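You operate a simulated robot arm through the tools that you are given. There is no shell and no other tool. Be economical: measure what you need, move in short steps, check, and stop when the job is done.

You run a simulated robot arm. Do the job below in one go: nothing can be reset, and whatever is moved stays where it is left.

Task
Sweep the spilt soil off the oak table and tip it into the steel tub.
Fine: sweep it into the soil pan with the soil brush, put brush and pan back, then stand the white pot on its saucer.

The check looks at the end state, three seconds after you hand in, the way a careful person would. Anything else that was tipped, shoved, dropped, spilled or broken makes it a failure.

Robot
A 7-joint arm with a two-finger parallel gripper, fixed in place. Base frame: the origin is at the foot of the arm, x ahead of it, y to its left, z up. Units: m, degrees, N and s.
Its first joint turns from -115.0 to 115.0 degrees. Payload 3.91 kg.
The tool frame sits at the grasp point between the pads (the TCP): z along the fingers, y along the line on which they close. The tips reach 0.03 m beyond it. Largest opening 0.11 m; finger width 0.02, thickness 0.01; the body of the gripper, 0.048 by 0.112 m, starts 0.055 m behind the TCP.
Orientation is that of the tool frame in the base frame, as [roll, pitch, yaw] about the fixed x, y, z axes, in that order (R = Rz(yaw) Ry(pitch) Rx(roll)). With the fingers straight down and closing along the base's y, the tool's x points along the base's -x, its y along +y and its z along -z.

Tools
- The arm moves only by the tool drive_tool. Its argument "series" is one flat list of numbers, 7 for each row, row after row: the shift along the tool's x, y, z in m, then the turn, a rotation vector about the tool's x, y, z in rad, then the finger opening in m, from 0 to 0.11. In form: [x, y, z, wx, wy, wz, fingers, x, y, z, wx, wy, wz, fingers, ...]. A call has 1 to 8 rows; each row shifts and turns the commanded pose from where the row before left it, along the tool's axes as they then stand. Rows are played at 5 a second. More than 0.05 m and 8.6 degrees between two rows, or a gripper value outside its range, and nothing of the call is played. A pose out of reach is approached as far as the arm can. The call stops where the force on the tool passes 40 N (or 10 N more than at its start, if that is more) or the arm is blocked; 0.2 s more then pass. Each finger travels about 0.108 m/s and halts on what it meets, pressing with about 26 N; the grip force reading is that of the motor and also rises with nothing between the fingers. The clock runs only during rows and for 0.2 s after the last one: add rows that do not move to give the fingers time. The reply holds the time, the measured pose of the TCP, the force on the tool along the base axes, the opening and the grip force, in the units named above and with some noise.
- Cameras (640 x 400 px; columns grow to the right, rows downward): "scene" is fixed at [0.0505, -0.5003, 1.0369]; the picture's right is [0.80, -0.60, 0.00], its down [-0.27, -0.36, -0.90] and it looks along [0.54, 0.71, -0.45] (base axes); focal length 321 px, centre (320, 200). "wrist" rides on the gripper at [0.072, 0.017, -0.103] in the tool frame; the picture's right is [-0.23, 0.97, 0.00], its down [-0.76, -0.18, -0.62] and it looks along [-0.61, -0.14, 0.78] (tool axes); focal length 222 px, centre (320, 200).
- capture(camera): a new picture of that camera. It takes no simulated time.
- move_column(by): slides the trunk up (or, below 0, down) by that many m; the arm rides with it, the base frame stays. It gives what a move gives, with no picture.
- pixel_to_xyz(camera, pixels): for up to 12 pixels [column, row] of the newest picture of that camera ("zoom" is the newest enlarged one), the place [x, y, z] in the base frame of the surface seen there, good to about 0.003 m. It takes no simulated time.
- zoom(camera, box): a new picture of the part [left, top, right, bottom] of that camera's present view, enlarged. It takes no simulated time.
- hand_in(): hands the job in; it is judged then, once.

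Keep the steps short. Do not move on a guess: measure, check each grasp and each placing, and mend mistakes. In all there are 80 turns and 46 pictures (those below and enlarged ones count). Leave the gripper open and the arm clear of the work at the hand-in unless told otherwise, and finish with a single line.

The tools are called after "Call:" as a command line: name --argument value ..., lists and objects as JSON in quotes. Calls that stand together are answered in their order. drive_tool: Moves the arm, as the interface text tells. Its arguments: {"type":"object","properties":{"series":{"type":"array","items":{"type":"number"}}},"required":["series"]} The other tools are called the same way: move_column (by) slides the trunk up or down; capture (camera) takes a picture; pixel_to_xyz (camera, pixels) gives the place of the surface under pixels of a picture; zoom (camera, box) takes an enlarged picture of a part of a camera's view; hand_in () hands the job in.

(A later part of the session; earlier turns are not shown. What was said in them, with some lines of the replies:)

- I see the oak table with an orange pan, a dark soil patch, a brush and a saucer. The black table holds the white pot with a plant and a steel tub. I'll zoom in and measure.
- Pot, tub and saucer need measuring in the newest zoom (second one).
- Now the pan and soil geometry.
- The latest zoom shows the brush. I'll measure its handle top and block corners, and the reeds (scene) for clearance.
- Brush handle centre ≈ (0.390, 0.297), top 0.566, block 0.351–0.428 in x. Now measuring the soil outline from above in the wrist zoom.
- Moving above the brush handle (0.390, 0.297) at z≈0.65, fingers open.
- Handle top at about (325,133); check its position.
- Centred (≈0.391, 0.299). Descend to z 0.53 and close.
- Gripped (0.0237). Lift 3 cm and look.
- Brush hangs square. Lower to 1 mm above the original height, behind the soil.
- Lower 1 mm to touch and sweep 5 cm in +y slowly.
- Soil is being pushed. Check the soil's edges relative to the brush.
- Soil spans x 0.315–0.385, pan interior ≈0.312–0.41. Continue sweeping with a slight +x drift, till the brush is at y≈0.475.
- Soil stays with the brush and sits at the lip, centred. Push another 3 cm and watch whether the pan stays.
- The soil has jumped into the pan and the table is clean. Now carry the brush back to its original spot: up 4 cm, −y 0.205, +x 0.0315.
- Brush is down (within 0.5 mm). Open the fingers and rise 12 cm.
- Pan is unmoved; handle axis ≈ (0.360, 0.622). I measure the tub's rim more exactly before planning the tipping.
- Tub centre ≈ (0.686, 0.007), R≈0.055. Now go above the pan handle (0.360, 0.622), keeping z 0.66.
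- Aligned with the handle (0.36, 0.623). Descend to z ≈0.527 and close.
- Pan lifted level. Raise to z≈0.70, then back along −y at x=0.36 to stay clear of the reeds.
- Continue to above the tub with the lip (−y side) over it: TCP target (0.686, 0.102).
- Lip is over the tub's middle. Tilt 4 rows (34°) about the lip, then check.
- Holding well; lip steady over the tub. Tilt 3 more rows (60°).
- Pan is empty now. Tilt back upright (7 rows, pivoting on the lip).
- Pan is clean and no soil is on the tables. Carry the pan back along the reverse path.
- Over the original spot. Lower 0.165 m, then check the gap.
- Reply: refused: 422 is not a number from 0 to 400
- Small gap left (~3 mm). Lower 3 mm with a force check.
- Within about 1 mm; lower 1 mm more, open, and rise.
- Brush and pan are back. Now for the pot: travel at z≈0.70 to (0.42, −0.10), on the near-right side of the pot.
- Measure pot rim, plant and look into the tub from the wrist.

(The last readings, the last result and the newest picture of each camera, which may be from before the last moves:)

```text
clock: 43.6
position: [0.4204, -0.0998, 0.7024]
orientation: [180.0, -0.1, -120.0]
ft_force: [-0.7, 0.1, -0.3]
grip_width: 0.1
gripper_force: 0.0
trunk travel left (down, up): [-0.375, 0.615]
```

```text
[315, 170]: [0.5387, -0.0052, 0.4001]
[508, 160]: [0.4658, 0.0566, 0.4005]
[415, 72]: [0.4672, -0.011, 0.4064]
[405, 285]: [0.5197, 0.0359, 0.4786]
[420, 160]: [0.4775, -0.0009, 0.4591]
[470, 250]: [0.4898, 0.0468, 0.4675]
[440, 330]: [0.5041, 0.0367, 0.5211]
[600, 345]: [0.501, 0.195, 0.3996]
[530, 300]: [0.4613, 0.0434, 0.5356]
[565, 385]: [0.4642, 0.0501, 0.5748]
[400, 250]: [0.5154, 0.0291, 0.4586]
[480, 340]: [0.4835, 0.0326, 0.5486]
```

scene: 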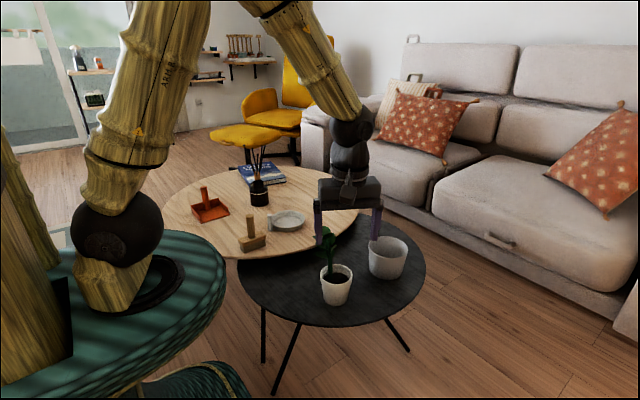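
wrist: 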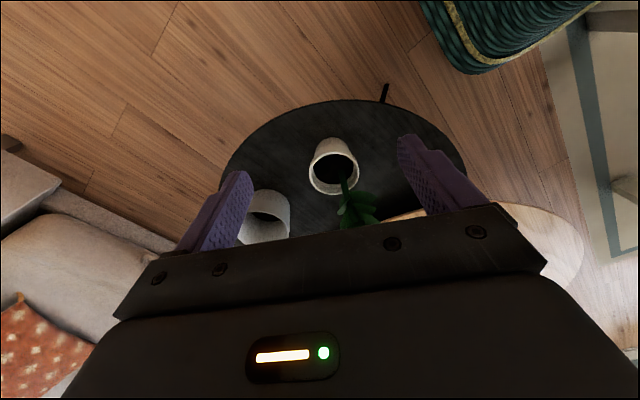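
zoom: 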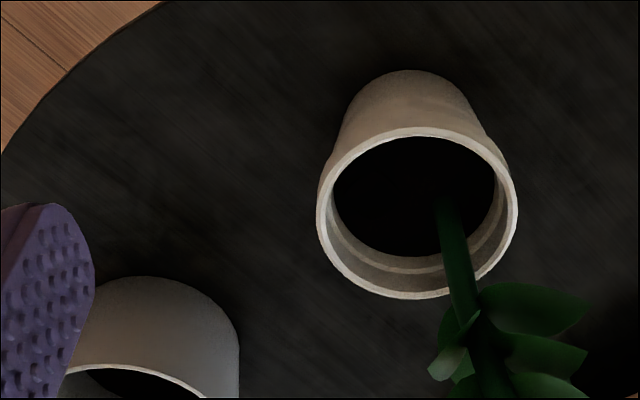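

Call:
pixel_to_xyz --camera "zoom" --pixels '[[418, 133], [398, 294], [321, 215], [514, 195], [350, 155], [490, 145], [350, 277], [480, 270], [448, 205], [410, 110], [410, 85], [540, 345]]'

```text
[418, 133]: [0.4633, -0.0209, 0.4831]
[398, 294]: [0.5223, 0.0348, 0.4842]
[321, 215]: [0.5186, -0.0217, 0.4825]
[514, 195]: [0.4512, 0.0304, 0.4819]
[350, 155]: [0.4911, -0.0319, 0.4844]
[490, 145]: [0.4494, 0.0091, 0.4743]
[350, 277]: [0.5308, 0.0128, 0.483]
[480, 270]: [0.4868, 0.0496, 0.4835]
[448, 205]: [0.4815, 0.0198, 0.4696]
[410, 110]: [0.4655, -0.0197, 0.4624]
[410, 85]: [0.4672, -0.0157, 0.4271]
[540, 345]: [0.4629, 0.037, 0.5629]
```

Pot rim centre ≈ (0.489, 0.007), R 0.041, rim z 0.484; plant leans to +y, so approaching from the −x−y side is clear. Tilt the tool 60° here.

Call:
drive_tool --series '[0, 0, 0, 0, -0.1496, 0, 0.108, 0, 0, 0, 0, -0.1496, 0, 0.108, 0, 0, 0, 0, -0.1496, 0, 0.108, 0, 0, 0, 0, -0.1496, 0, 0.108, 0, 0, 0, 0, -0.1496, 0, 0.108, 0, 0, 0, 0, -0.1496, 0, 0.108, 0, 0, 0, 0, -0.1496, 0, 0.108, 0, 0, 0, 0, 0, 0, 0.108]'

Call:
capture --camera "scene"

```text
clock: 45.4
position: [0.4188, -0.1018, 0.7009]
orientation: [-180.0, 60.2, -120.2]
ft_force: [-0.7, 0.2, 0.2]
grip_width: 0.1078
gripper_force: 0.1
trunk travel left (down, up): [-0.375, 0.615]
```

```text
14 pictures are left
```

scene: 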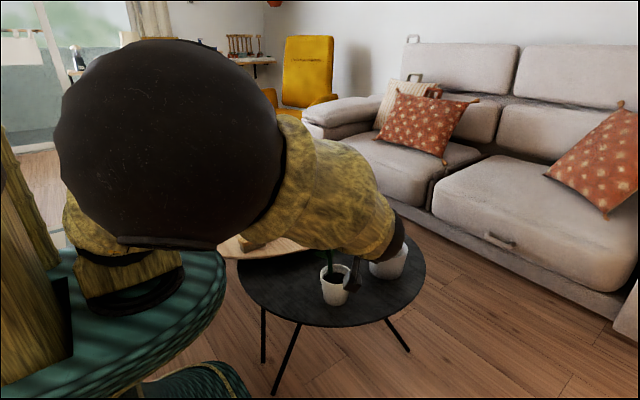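

Tilt reached. Lower to the standoff 13 cm back from the pot along the tool axis.

Call:
drive_tool --series '[0.033, -0.0016, 0.0238, 0, 0, 0, 0.108, 0.033, -0.0016, 0.0238, 0, 0, 0, 0.108, 0.033, -0.0016, 0.0238, 0, 0, 0, 0.108, 0.033, -0.0016, 0.0238, 0, 0, 0, 0.108, 0, 0, 0, 0, 0, 0, 0.108]'

Call:
capture --camera "wrist"

```text
clock: 46.6
position: [0.431, -0.0894, 0.5369]
orientation: [180.0, 60.1, -120.2]
ft_force: [0.1, 0.4, 0.5]
grip_width: 0.108
gripper_force: 0.2
trunk travel left (down, up): [-0.375, 0.615]
```

```text
13 pictures are left
```

wrist: 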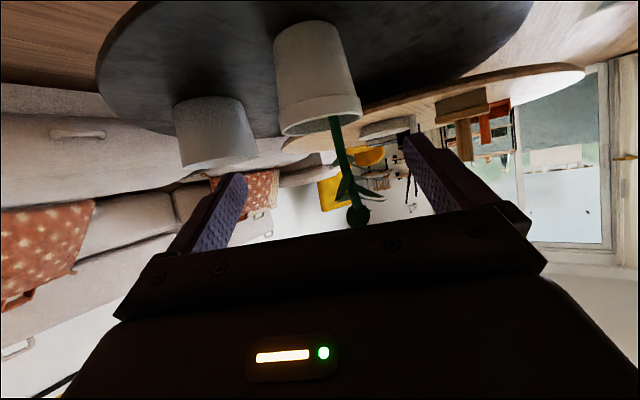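

Pot is centred between the fingers. Advance 0.129 m along the tool axis.

Call:
drive_tool --series '[-0.0008, -0.001, 0.035, 0, 0, 0, 0.108, -0.0008, -0.001, 0.035, 0, 0, 0, 0.108, 0, 0, 0.03, 0, 0, 0, 0.108, 0, 0, 0.029, 0, 0, 0, 0.108, 0, 0, 0, 0, 0, 0, 0.108]'

Call:
capture --camera "wrist"

```text
clock: 47.8
position: [0.4929, 0.0082, 0.4766]
orientation: [179.8, 60.1, -120.2]
ft_force: [-0.7, -0.2, 0.3]
grip_width: 0.1082
gripper_force: 0.0
trunk travel left (down, up): [-0.375, 0.615]
```

```text
12 pictures are left
```

wrist: 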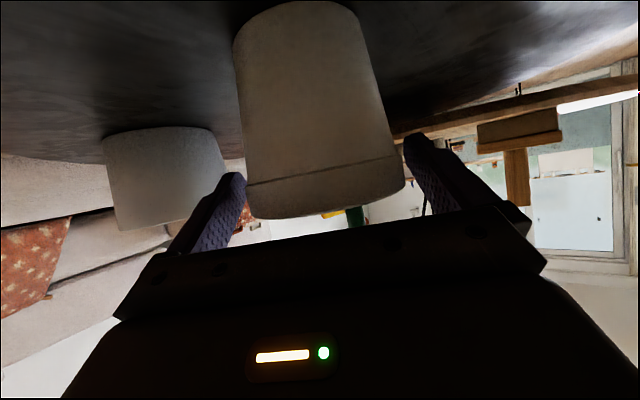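

Pot lies well between the pads, TCP at z 0.477 on the rim band. Close.

Call:
drive_tool --series '[0, 0, 0, 0, 0, 0, 0.1, 0, 0, 0, 0, 0, 0, 0.092, 0, 0, 0, 0, 0, 0, 0.086, 0, 0, 0, 0, 0, 0, 0.08, 0, 0, 0, 0, 0, 0, 0.07, 0, 0, 0, 0, 0, 0, 0.07]'

Call:
capture --camera "wrist"

```text
clock: 49.2
position: [0.4931, 0.0068, 0.4785]
orientation: [-179.9, 60.0, -120.1]
ft_force: [1.3, 2.8, 6.1]
grip_width: 0.0764
gripper_force: 26.1
trunk travel left (down, up): [-0.375, 0.615]
```

```text
11 pictures are left
```

wrist: 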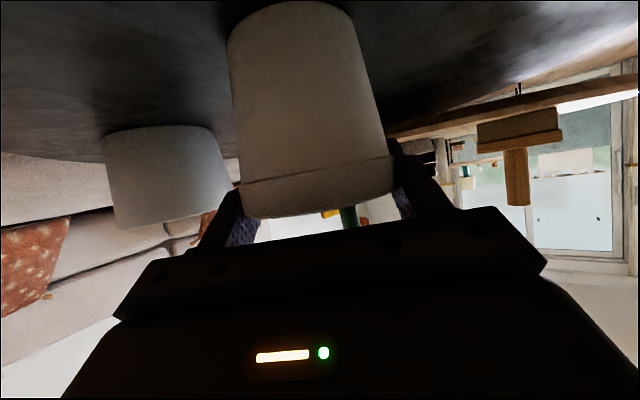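

Gripped at 0.0764. Lift 3 cm straight up and look.

Call:
drive_tool --series '[-0.0087, 0, -0.005, 0, 0, 0, 0.06, -0.0087, 0, -0.005, 0, 0, 0, 0.06, -0.0087, 0, -0.005, 0, 0, 0, 0.06, 0, 0, 0, 0, 0, 0, 0.06]'

Call:
zoom --camera "scene" --box '[260, 190, 436, 300]'

```text
clock: 50.2
position: [0.4921, 0.0081, 0.5079]
orientation: [179.9, 60.1, -120.2]
ft_force: [-0.5, 0.8, -5.2]
grip_width: 0.0758
gripper_force: 26.0
trunk travel left (down, up): [-0.375, 0.615]
```

```text
3.64 times, centred on (348, 245) of scene
```

zoom: 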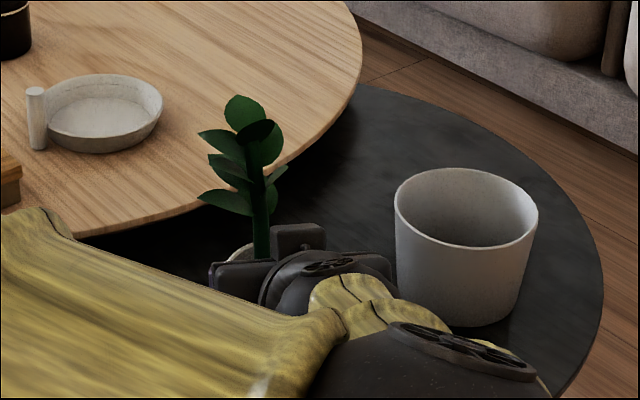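

Lifted (weight ≈5 N). Measure the saucer in this zoom.

Call:
pixel_to_xyz --camera "zoom" --pixels '[[105, 77], [100, 135], [161, 100], [50, 110], [105, 108], [85, 112], [125, 106], [36, 92], [36, 140], [95, 150], [70, 118], [140, 112]]'

Call:
zoom --camera "scene" --box '[262, 200, 310, 230]'

Call:
pixel_to_xyz --camera "zoom" --pixels '[[110, 190], [160, 270], [300, 315], [560, 210], [420, 140], [250, 145], [340, 250], [200, 240], [520, 235], [340, 210], [85, 155], [450, 260]]'

```text
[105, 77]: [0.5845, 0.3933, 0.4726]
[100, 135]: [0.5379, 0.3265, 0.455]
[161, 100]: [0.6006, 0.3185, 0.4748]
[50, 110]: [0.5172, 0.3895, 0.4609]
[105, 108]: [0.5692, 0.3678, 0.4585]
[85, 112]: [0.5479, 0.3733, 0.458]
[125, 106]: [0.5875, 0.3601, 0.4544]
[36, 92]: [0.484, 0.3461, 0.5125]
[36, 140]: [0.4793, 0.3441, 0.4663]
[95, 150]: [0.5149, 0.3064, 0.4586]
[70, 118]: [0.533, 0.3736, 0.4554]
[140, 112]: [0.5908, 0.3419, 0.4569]
```

```text
13.33 times, centred on (286, 215) of scene
```

zoom: 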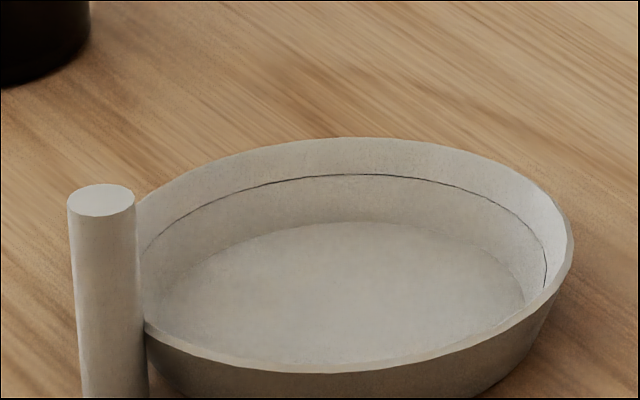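

```text
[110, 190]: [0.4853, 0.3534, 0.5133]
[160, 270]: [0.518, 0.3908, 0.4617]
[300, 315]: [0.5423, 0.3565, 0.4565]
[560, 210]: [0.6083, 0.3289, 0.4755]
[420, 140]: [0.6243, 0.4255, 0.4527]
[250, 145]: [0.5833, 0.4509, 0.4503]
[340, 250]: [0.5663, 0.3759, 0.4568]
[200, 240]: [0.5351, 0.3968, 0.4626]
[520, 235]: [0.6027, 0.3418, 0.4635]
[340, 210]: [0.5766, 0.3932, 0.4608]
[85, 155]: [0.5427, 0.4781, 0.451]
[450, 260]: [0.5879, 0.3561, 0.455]
```

Call:
pixel_to_xyz --camera "zoom" --pixels '[[300, 367], [420, 355], [200, 350], [500, 320], [545, 285], [568, 235], [500, 172], [400, 142], [300, 144], [220, 163], [345, 226], [345, 305]]'

```text
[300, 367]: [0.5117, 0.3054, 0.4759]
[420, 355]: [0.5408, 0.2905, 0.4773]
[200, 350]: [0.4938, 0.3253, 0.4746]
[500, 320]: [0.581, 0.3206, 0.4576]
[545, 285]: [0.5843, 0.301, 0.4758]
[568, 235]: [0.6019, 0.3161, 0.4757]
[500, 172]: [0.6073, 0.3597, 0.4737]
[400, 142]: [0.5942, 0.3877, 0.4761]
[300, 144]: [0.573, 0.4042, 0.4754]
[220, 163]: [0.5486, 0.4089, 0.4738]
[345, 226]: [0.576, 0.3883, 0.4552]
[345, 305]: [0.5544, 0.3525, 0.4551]
```

Saucer centre ≈ (0.551, 0.349), floor z≈0.4555, rim R≈0.059; post top 0.515. TCP at placing should be z≈0.534. Lift to z 0.62 and carry there.

Call:
drive_tool --series '[-0.0323, 0, -0.0187, 0, 0, 0, 0.06, -0.0323, 0, -0.0187, 0, 0, 0, 0.06, -0.0323, 0, -0.0187, 0, 0, 0, 0.06, -0.0181, 0.0132, 0.0314, 0, 0, 0, 0.06, -0.0181, 0.0132, 0.0314, 0, 0, 0, 0.06, -0.0181, 0.0132, 0.0314, 0, 0, 0, 0.06, -0.0181, 0.0132, 0.0314, 0, 0, 0, 0.06, 0, 0, 0, 0, 0, 0, 0.06]'

Call:
zoom --camera "scene" --box '[200, 130, 424, 270]'

```text
clock: 52.0
position: [0.5184, 0.157, 0.6194]
orientation: [179.9, 60.0, -120.5]
ft_force: [0.3, -0.4, -3.5]
grip_width: 0.0743
gripper_force: 26.5
trunk travel left (down, up): [-0.375, 0.615]
```

```text
2.86 times, centred on (312, 200) of scene
```

zoom: 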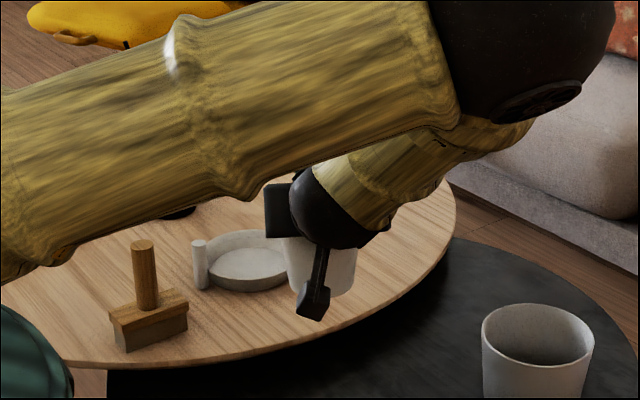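

Width has crept from 0.0764 to 0.0743, so the pot may be creeping in the grip. Check with the wrist camera.

Call:
capture --camera "wrist"

Call:
pixel_to_xyz --camera "wrist" --pixels '[[310, 30], [310, 60], [310, 100], [312, 150], [315, 190], [315, 205], [240, 30], [350, 30], [250, 200], [385, 185], [295, 8]]'

```text
7 pictures are left
```

wrist: 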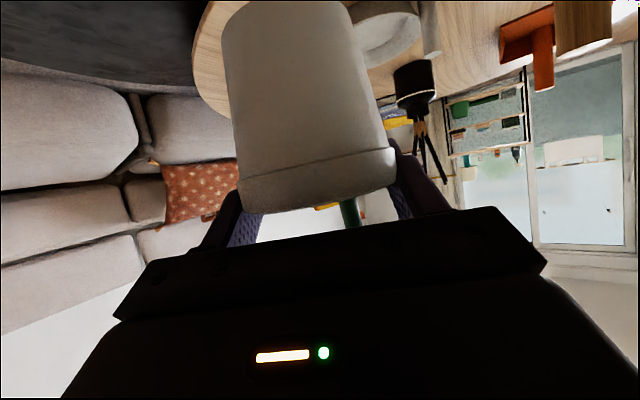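

```text
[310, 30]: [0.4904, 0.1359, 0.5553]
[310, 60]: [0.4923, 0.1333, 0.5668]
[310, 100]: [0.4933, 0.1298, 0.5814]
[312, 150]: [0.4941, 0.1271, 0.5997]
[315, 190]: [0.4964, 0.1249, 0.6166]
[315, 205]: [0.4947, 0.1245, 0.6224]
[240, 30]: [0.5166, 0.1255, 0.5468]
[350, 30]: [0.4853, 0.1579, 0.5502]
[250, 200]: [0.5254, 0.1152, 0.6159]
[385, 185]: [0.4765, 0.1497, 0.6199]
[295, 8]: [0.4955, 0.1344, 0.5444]
```

Pot is upright and centred at the TCP; its bottom ≈0.080 below TCP. Carry on to above the saucer.

Call:
drive_tool --series '[-0.0183, 0.0136, 0.0316, 0, 0, 0, 0.06, -0.0183, 0.0136, 0.0316, 0, 0, 0, 0.06, -0.0183, 0.0136, 0.0316, 0, 0, 0, 0.06, -0.0183, 0.0136, 0.0316, 0, 0, 0, 0.06, -0.0183, 0.0136, 0.0316, 0, 0, 0, 0.06, 0, 0, 0, 0, 0, 0, 0.06]'

Call:
capture --camera "wrist"

Call:
pixel_to_xyz --camera "wrist" --pixels '[[315, 190], [315, 203], [250, 200], [385, 183], [310, 30], [295, 8], [240, 30], [350, 30], [240, 5], [330, 5]]'

```text
clock: 53.4
position: [0.5554, 0.3514, 0.6172]
orientation: [179.8, 60.0, -120.4]
ft_force: [1.3, -0.2, -4.5]
grip_width: 0.0742
gripper_force: 25.8
trunk travel left (down, up): [-0.375, 0.615]
```

```text
6 pictures are left
```

wrist: 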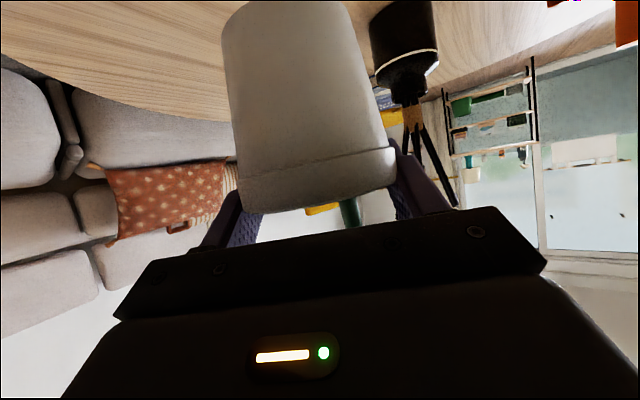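

```text
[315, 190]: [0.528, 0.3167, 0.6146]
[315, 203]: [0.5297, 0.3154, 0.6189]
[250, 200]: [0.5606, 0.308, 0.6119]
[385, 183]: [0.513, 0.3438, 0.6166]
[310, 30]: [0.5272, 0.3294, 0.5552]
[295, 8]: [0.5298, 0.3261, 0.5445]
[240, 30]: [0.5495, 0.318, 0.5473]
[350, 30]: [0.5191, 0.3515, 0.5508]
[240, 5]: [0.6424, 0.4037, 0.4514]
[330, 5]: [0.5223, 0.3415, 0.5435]
```

Pot axis ≈ (0.550, 0.351) – over the saucer centre. Lower 7 cm, then look.

Call:
drive_tool --series '[0.0173, 0, 0.01, 0, 0, 0, 0.06, 0.0173, 0, 0.01, 0, 0, 0, 0.06, 0.0173, 0, 0.01, 0, 0, 0, 0.06, 0.0087, 0, 0.005, 0, 0, 0, 0.06, 0, 0, 0, 0, 0, 0, 0.06]'

Call:
zoom --camera "scene" --box '[232, 170, 344, 240]'

```text
clock: 54.6
position: [0.552, 0.3511, 0.5477]
orientation: [179.8, 60.1, -120.2]
ft_force: [-0.3, -0.8, -4.0]
grip_width: 0.0742
gripper_force: 26.1
trunk travel left (down, up): [-0.375, 0.615]
```

```text
5.71 times, centred on (288, 205) of scene
```

zoom: 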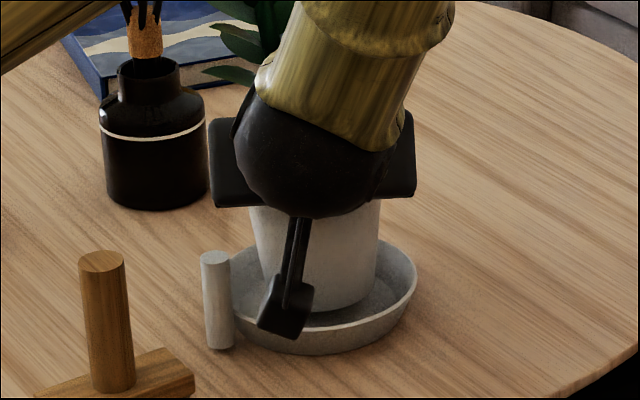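

Well centred over the saucer. Lower in 3 mm steps until contact.

Call:
drive_tool --series '[0.0026, 0, 0.0015, 0, 0, 0, 0.06, 0.0026, 0, 0.0015, 0, 0, 0, 0.06, 0.0026, 0, 0.0015, 0, 0, 0, 0.06, 0, 0, 0, 0, 0, 0, 0.06]'

Call:
drive_tool --series '[0.0017, 0, 0.001, 0, 0, 0, 0.06, 0, 0, 0, 0, 0, 0, 0.06]'

```text
clock: 55.6
position: [0.5526, 0.3514, 0.5401]
orientation: [180.0, 60.0, -120.2]
ft_force: [0.9, 0.4, -4.3]
grip_width: 0.0742
gripper_force: 26.4
trunk travel left (down, up): [-0.375, 0.615]
```

```text
clock: 56.2
position: [0.5536, 0.3516, 0.5379]
orientation: [-180.0, 59.8, -120.3]
ft_force: [0.2, -0.3, -4.4]
grip_width: 0.074
gripper_force: 25.5
trunk travel left (down, up): [-0.375, 0.615]
```

Not yet loaded (−4.4 N). Go on in 1.5 mm steps.

Call:
drive_tool --series '[0.0013, 0, 0.00075, 0, 0, 0, 0.06, 0.0013, 0, 0.00075, 0, 0, 0, 0.06, 0, 0, 0, 0, 0, 0, 0.06]'

```text
clock: 57.0
position: [0.5529, 0.3502, 0.5363]
orientation: [-180.0, 60.2, -120.2]
ft_force: [1.4, -1.7, 7.6]
grip_width: 0.0744
gripper_force: 25.7
trunk travel left (down, up): [-0.375, 0.615]
```

Contact (+7.6 N). Ease off 0.8 mm and open slowly.

Call:
drive_tool --series '[-0.0007, 0, -0.0004, 0, 0, 0, 0.06, 0, 0, 0, 0, 0, 0, 0.075, 0, 0, 0, 0, 0, 0, 0.082, 0, 0, 0, 0, 0, 0, 0.092, 0, 0, 0, 0, 0, 0, 0.102, 0, 0, 0, 0, 0, 0, 0.102]'

Call:
capture --camera "wrist"

Call:
pixel_to_xyz --camera "wrist" --pixels '[[315, 190], [315, 203], [250, 200], [385, 183], [310, 30], [295, 8], [310, 100]]'

```text
clock: 58.4
position: [0.5534, 0.3504, 0.536]
orientation: [179.9, 59.9, -120.2]
ft_force: [0.4, 0.4, -0.2]
grip_width: 0.1016
gripper_force: 0.1
trunk travel left (down, up): [-0.375, 0.615]
```

```text
4 pictures are left
```

wrist: 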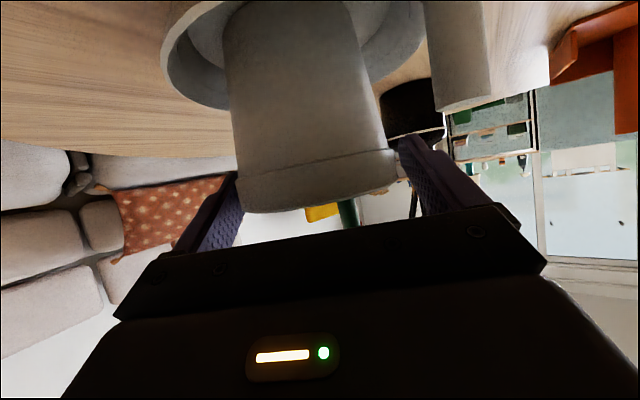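

```text
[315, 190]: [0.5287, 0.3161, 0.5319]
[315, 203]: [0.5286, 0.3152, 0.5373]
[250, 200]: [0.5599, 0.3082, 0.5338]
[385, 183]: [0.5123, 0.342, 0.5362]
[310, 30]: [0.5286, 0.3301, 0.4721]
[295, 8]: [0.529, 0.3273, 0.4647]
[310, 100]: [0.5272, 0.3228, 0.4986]
```

Pot stands in the saucer, upright. Open a little more and retract straight back along the tool axis.

Call:
drive_tool --series '[0, 0, 0, 0, 0, 0, 0.108, 0, 0, -0.015, 0, 0, 0, 0.108, 0, 0, -0.03, 0, 0, 0, 0.108, 0, 0, -0.035, 0, 0, 0, 0.108, 0, 0, -0.04, 0, 0, 0, 0.108, 0, 0, -0.04, 0, 0, 0, 0.108, 0, 0, 0, 0, 0, 0, 0.108]'

Call:
capture --camera "scene"

```text
clock: 60.0
position: [0.4815, 0.2315, 0.6164]
orientation: [179.9, 60.0, -120.1]
ft_force: [0.3, -0.6, -0.5]
grip_width: 0.1081
gripper_force: 0.1
trunk travel left (down, up): [-0.375, 0.615]
```

```text
3 pictures are left
```

scene: 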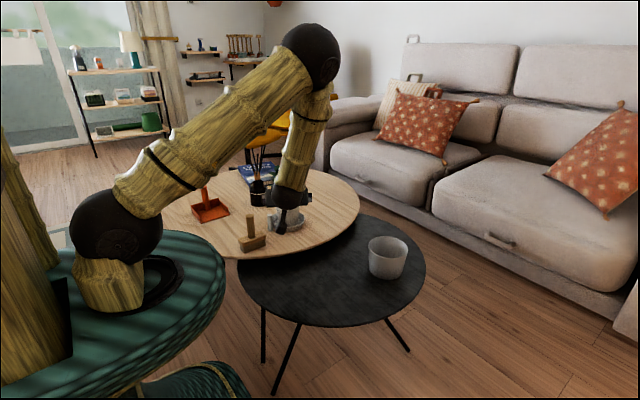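

Retreat up 16 cm and back 10 cm, then a final look.

Call:
drive_tool --series '[-0.0346, 0, -0.02, 0, 0, 0, 0.108, -0.0346, 0, -0.02, 0, 0, 0, 0.108, -0.0346, 0, -0.02, 0, 0, 0, 0.108, -0.0346, 0, -0.02, 0, 0, 0, 0.108, 0.0225, 0, -0.039, 0, 0, 0, 0.108, 0.0225, 0, -0.039, 0, 0, 0, 0.108, 0, 0, 0, 0, 0, 0, 0.108]'

Call:
zoom --camera "scene" --box '[160, 140, 432, 310]'

```text
clock: 61.6
position: [0.4364, 0.1514, 0.7745]
orientation: [179.9, 59.9, -120.4]
ft_force: [0.3, 0.6, -1.1]
grip_width: 0.1079
gripper_force: 0.1
trunk travel left (down, up): [-0.375, 0.615]
```

```text
2.35 times, centred on (296, 225) of scene
```

zoom: 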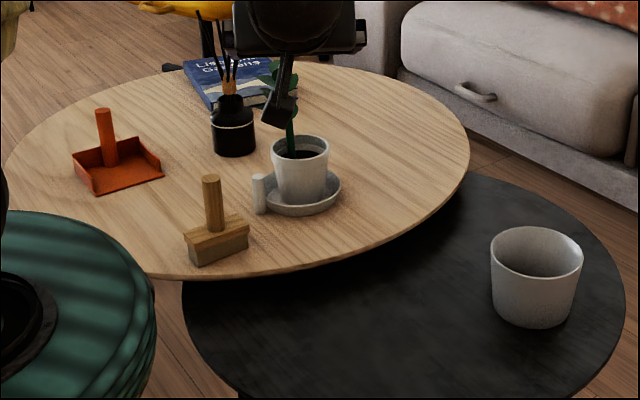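

Everything stands in place. One last enlarged look into the tub to confirm the soil.

Call:
zoom --camera "scene" --box '[356, 230, 420, 270]'

Call:
pixel_to_xyz --camera "zoom" --pixels '[[320, 270], [320, 255], [300, 240], [340, 275], [280, 260], [400, 265]]'

```text
10.00 times, centred on (388, 250) of scene
```

zoom: 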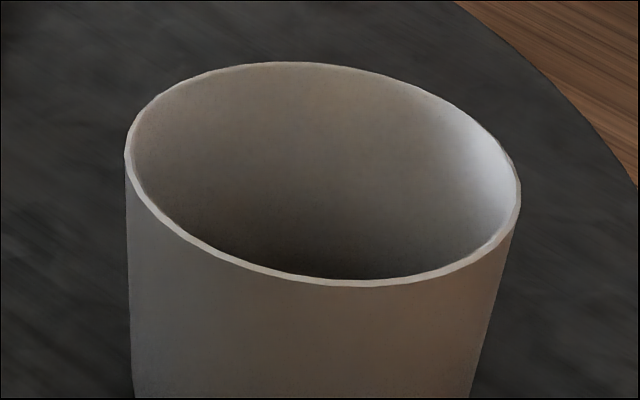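

```text
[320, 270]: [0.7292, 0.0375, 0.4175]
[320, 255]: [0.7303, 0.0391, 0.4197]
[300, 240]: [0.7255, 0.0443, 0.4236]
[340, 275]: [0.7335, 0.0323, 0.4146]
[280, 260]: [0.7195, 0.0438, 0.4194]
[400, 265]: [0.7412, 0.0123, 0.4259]
```

The floor is hidden from this angle. I'll turn the tool upright (clear of everything) and shift +x so the wrist camera looks down into the tub.

Call:
drive_tool --series '[0, 0, 0, 0, 0.1496, 0, 0.108, 0, 0, 0, 0, 0.1496, 0, 0.108, 0, 0, 0, 0, 0.1496, 0, 0.108, 0, 0, 0, 0, 0.1496, 0, 0.108, 0, 0, 0, 0, 0.1496, 0, 0.108, 0, 0, 0, 0, 0.1496, 0, 0.108, 0, 0, 0, 0, 0.1496, 0, 0.108, 0, 0, 0, 0, 0, 0, 0.108]'

Call:
drive_tool --series '[-0.0167, -0.029, 0, 0, 0, 0, 0.108, -0.0167, -0.029, 0, 0, 0, 0, 0.108, -0.0167, -0.029, 0, 0, 0, 0, 0.108, 0, 0, 0, 0, 0, 0, 0.108]'

Call:
zoom --camera "wrist" --box '[120, 30, 376, 190]'

```text
clock: 63.4
position: [0.4379, 0.1532, 0.7754]
orientation: [180.0, -0.1, -120.3]
ft_force: [-0.4, 0.2, -0.9]
grip_width: 0.1082
gripper_force: 0.1
trunk travel left (down, up): [-0.375, 0.615]
```

```text
clock: 64.4
position: [0.5404, 0.1533, 0.7739]
orientation: [180.0, -0.1, -120.3]
ft_force: [-0.1, -0.6, -0.4]
grip_width: 0.1083
gripper_force: 0.0
trunk travel left (down, up): [-0.375, 0.615]
```

```text
2.50 times, centred on (248, 110) of wrist
```

zoom: 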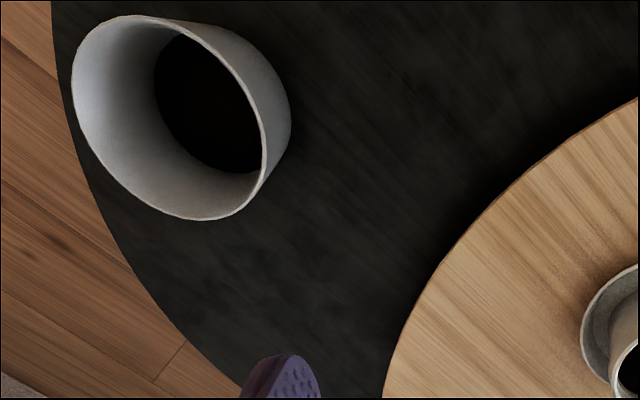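

The tub's floor is covered with dark soil, the tables are clean, the pot is on its saucer, and the gripper is open and clear. Handing in.

Call:
hand_in

```text
The job is handed in.
```

The spilt soil is swept off the oak table and in the steel tub, the brush and pan are back in their places, and the white pot stands on its saucer.
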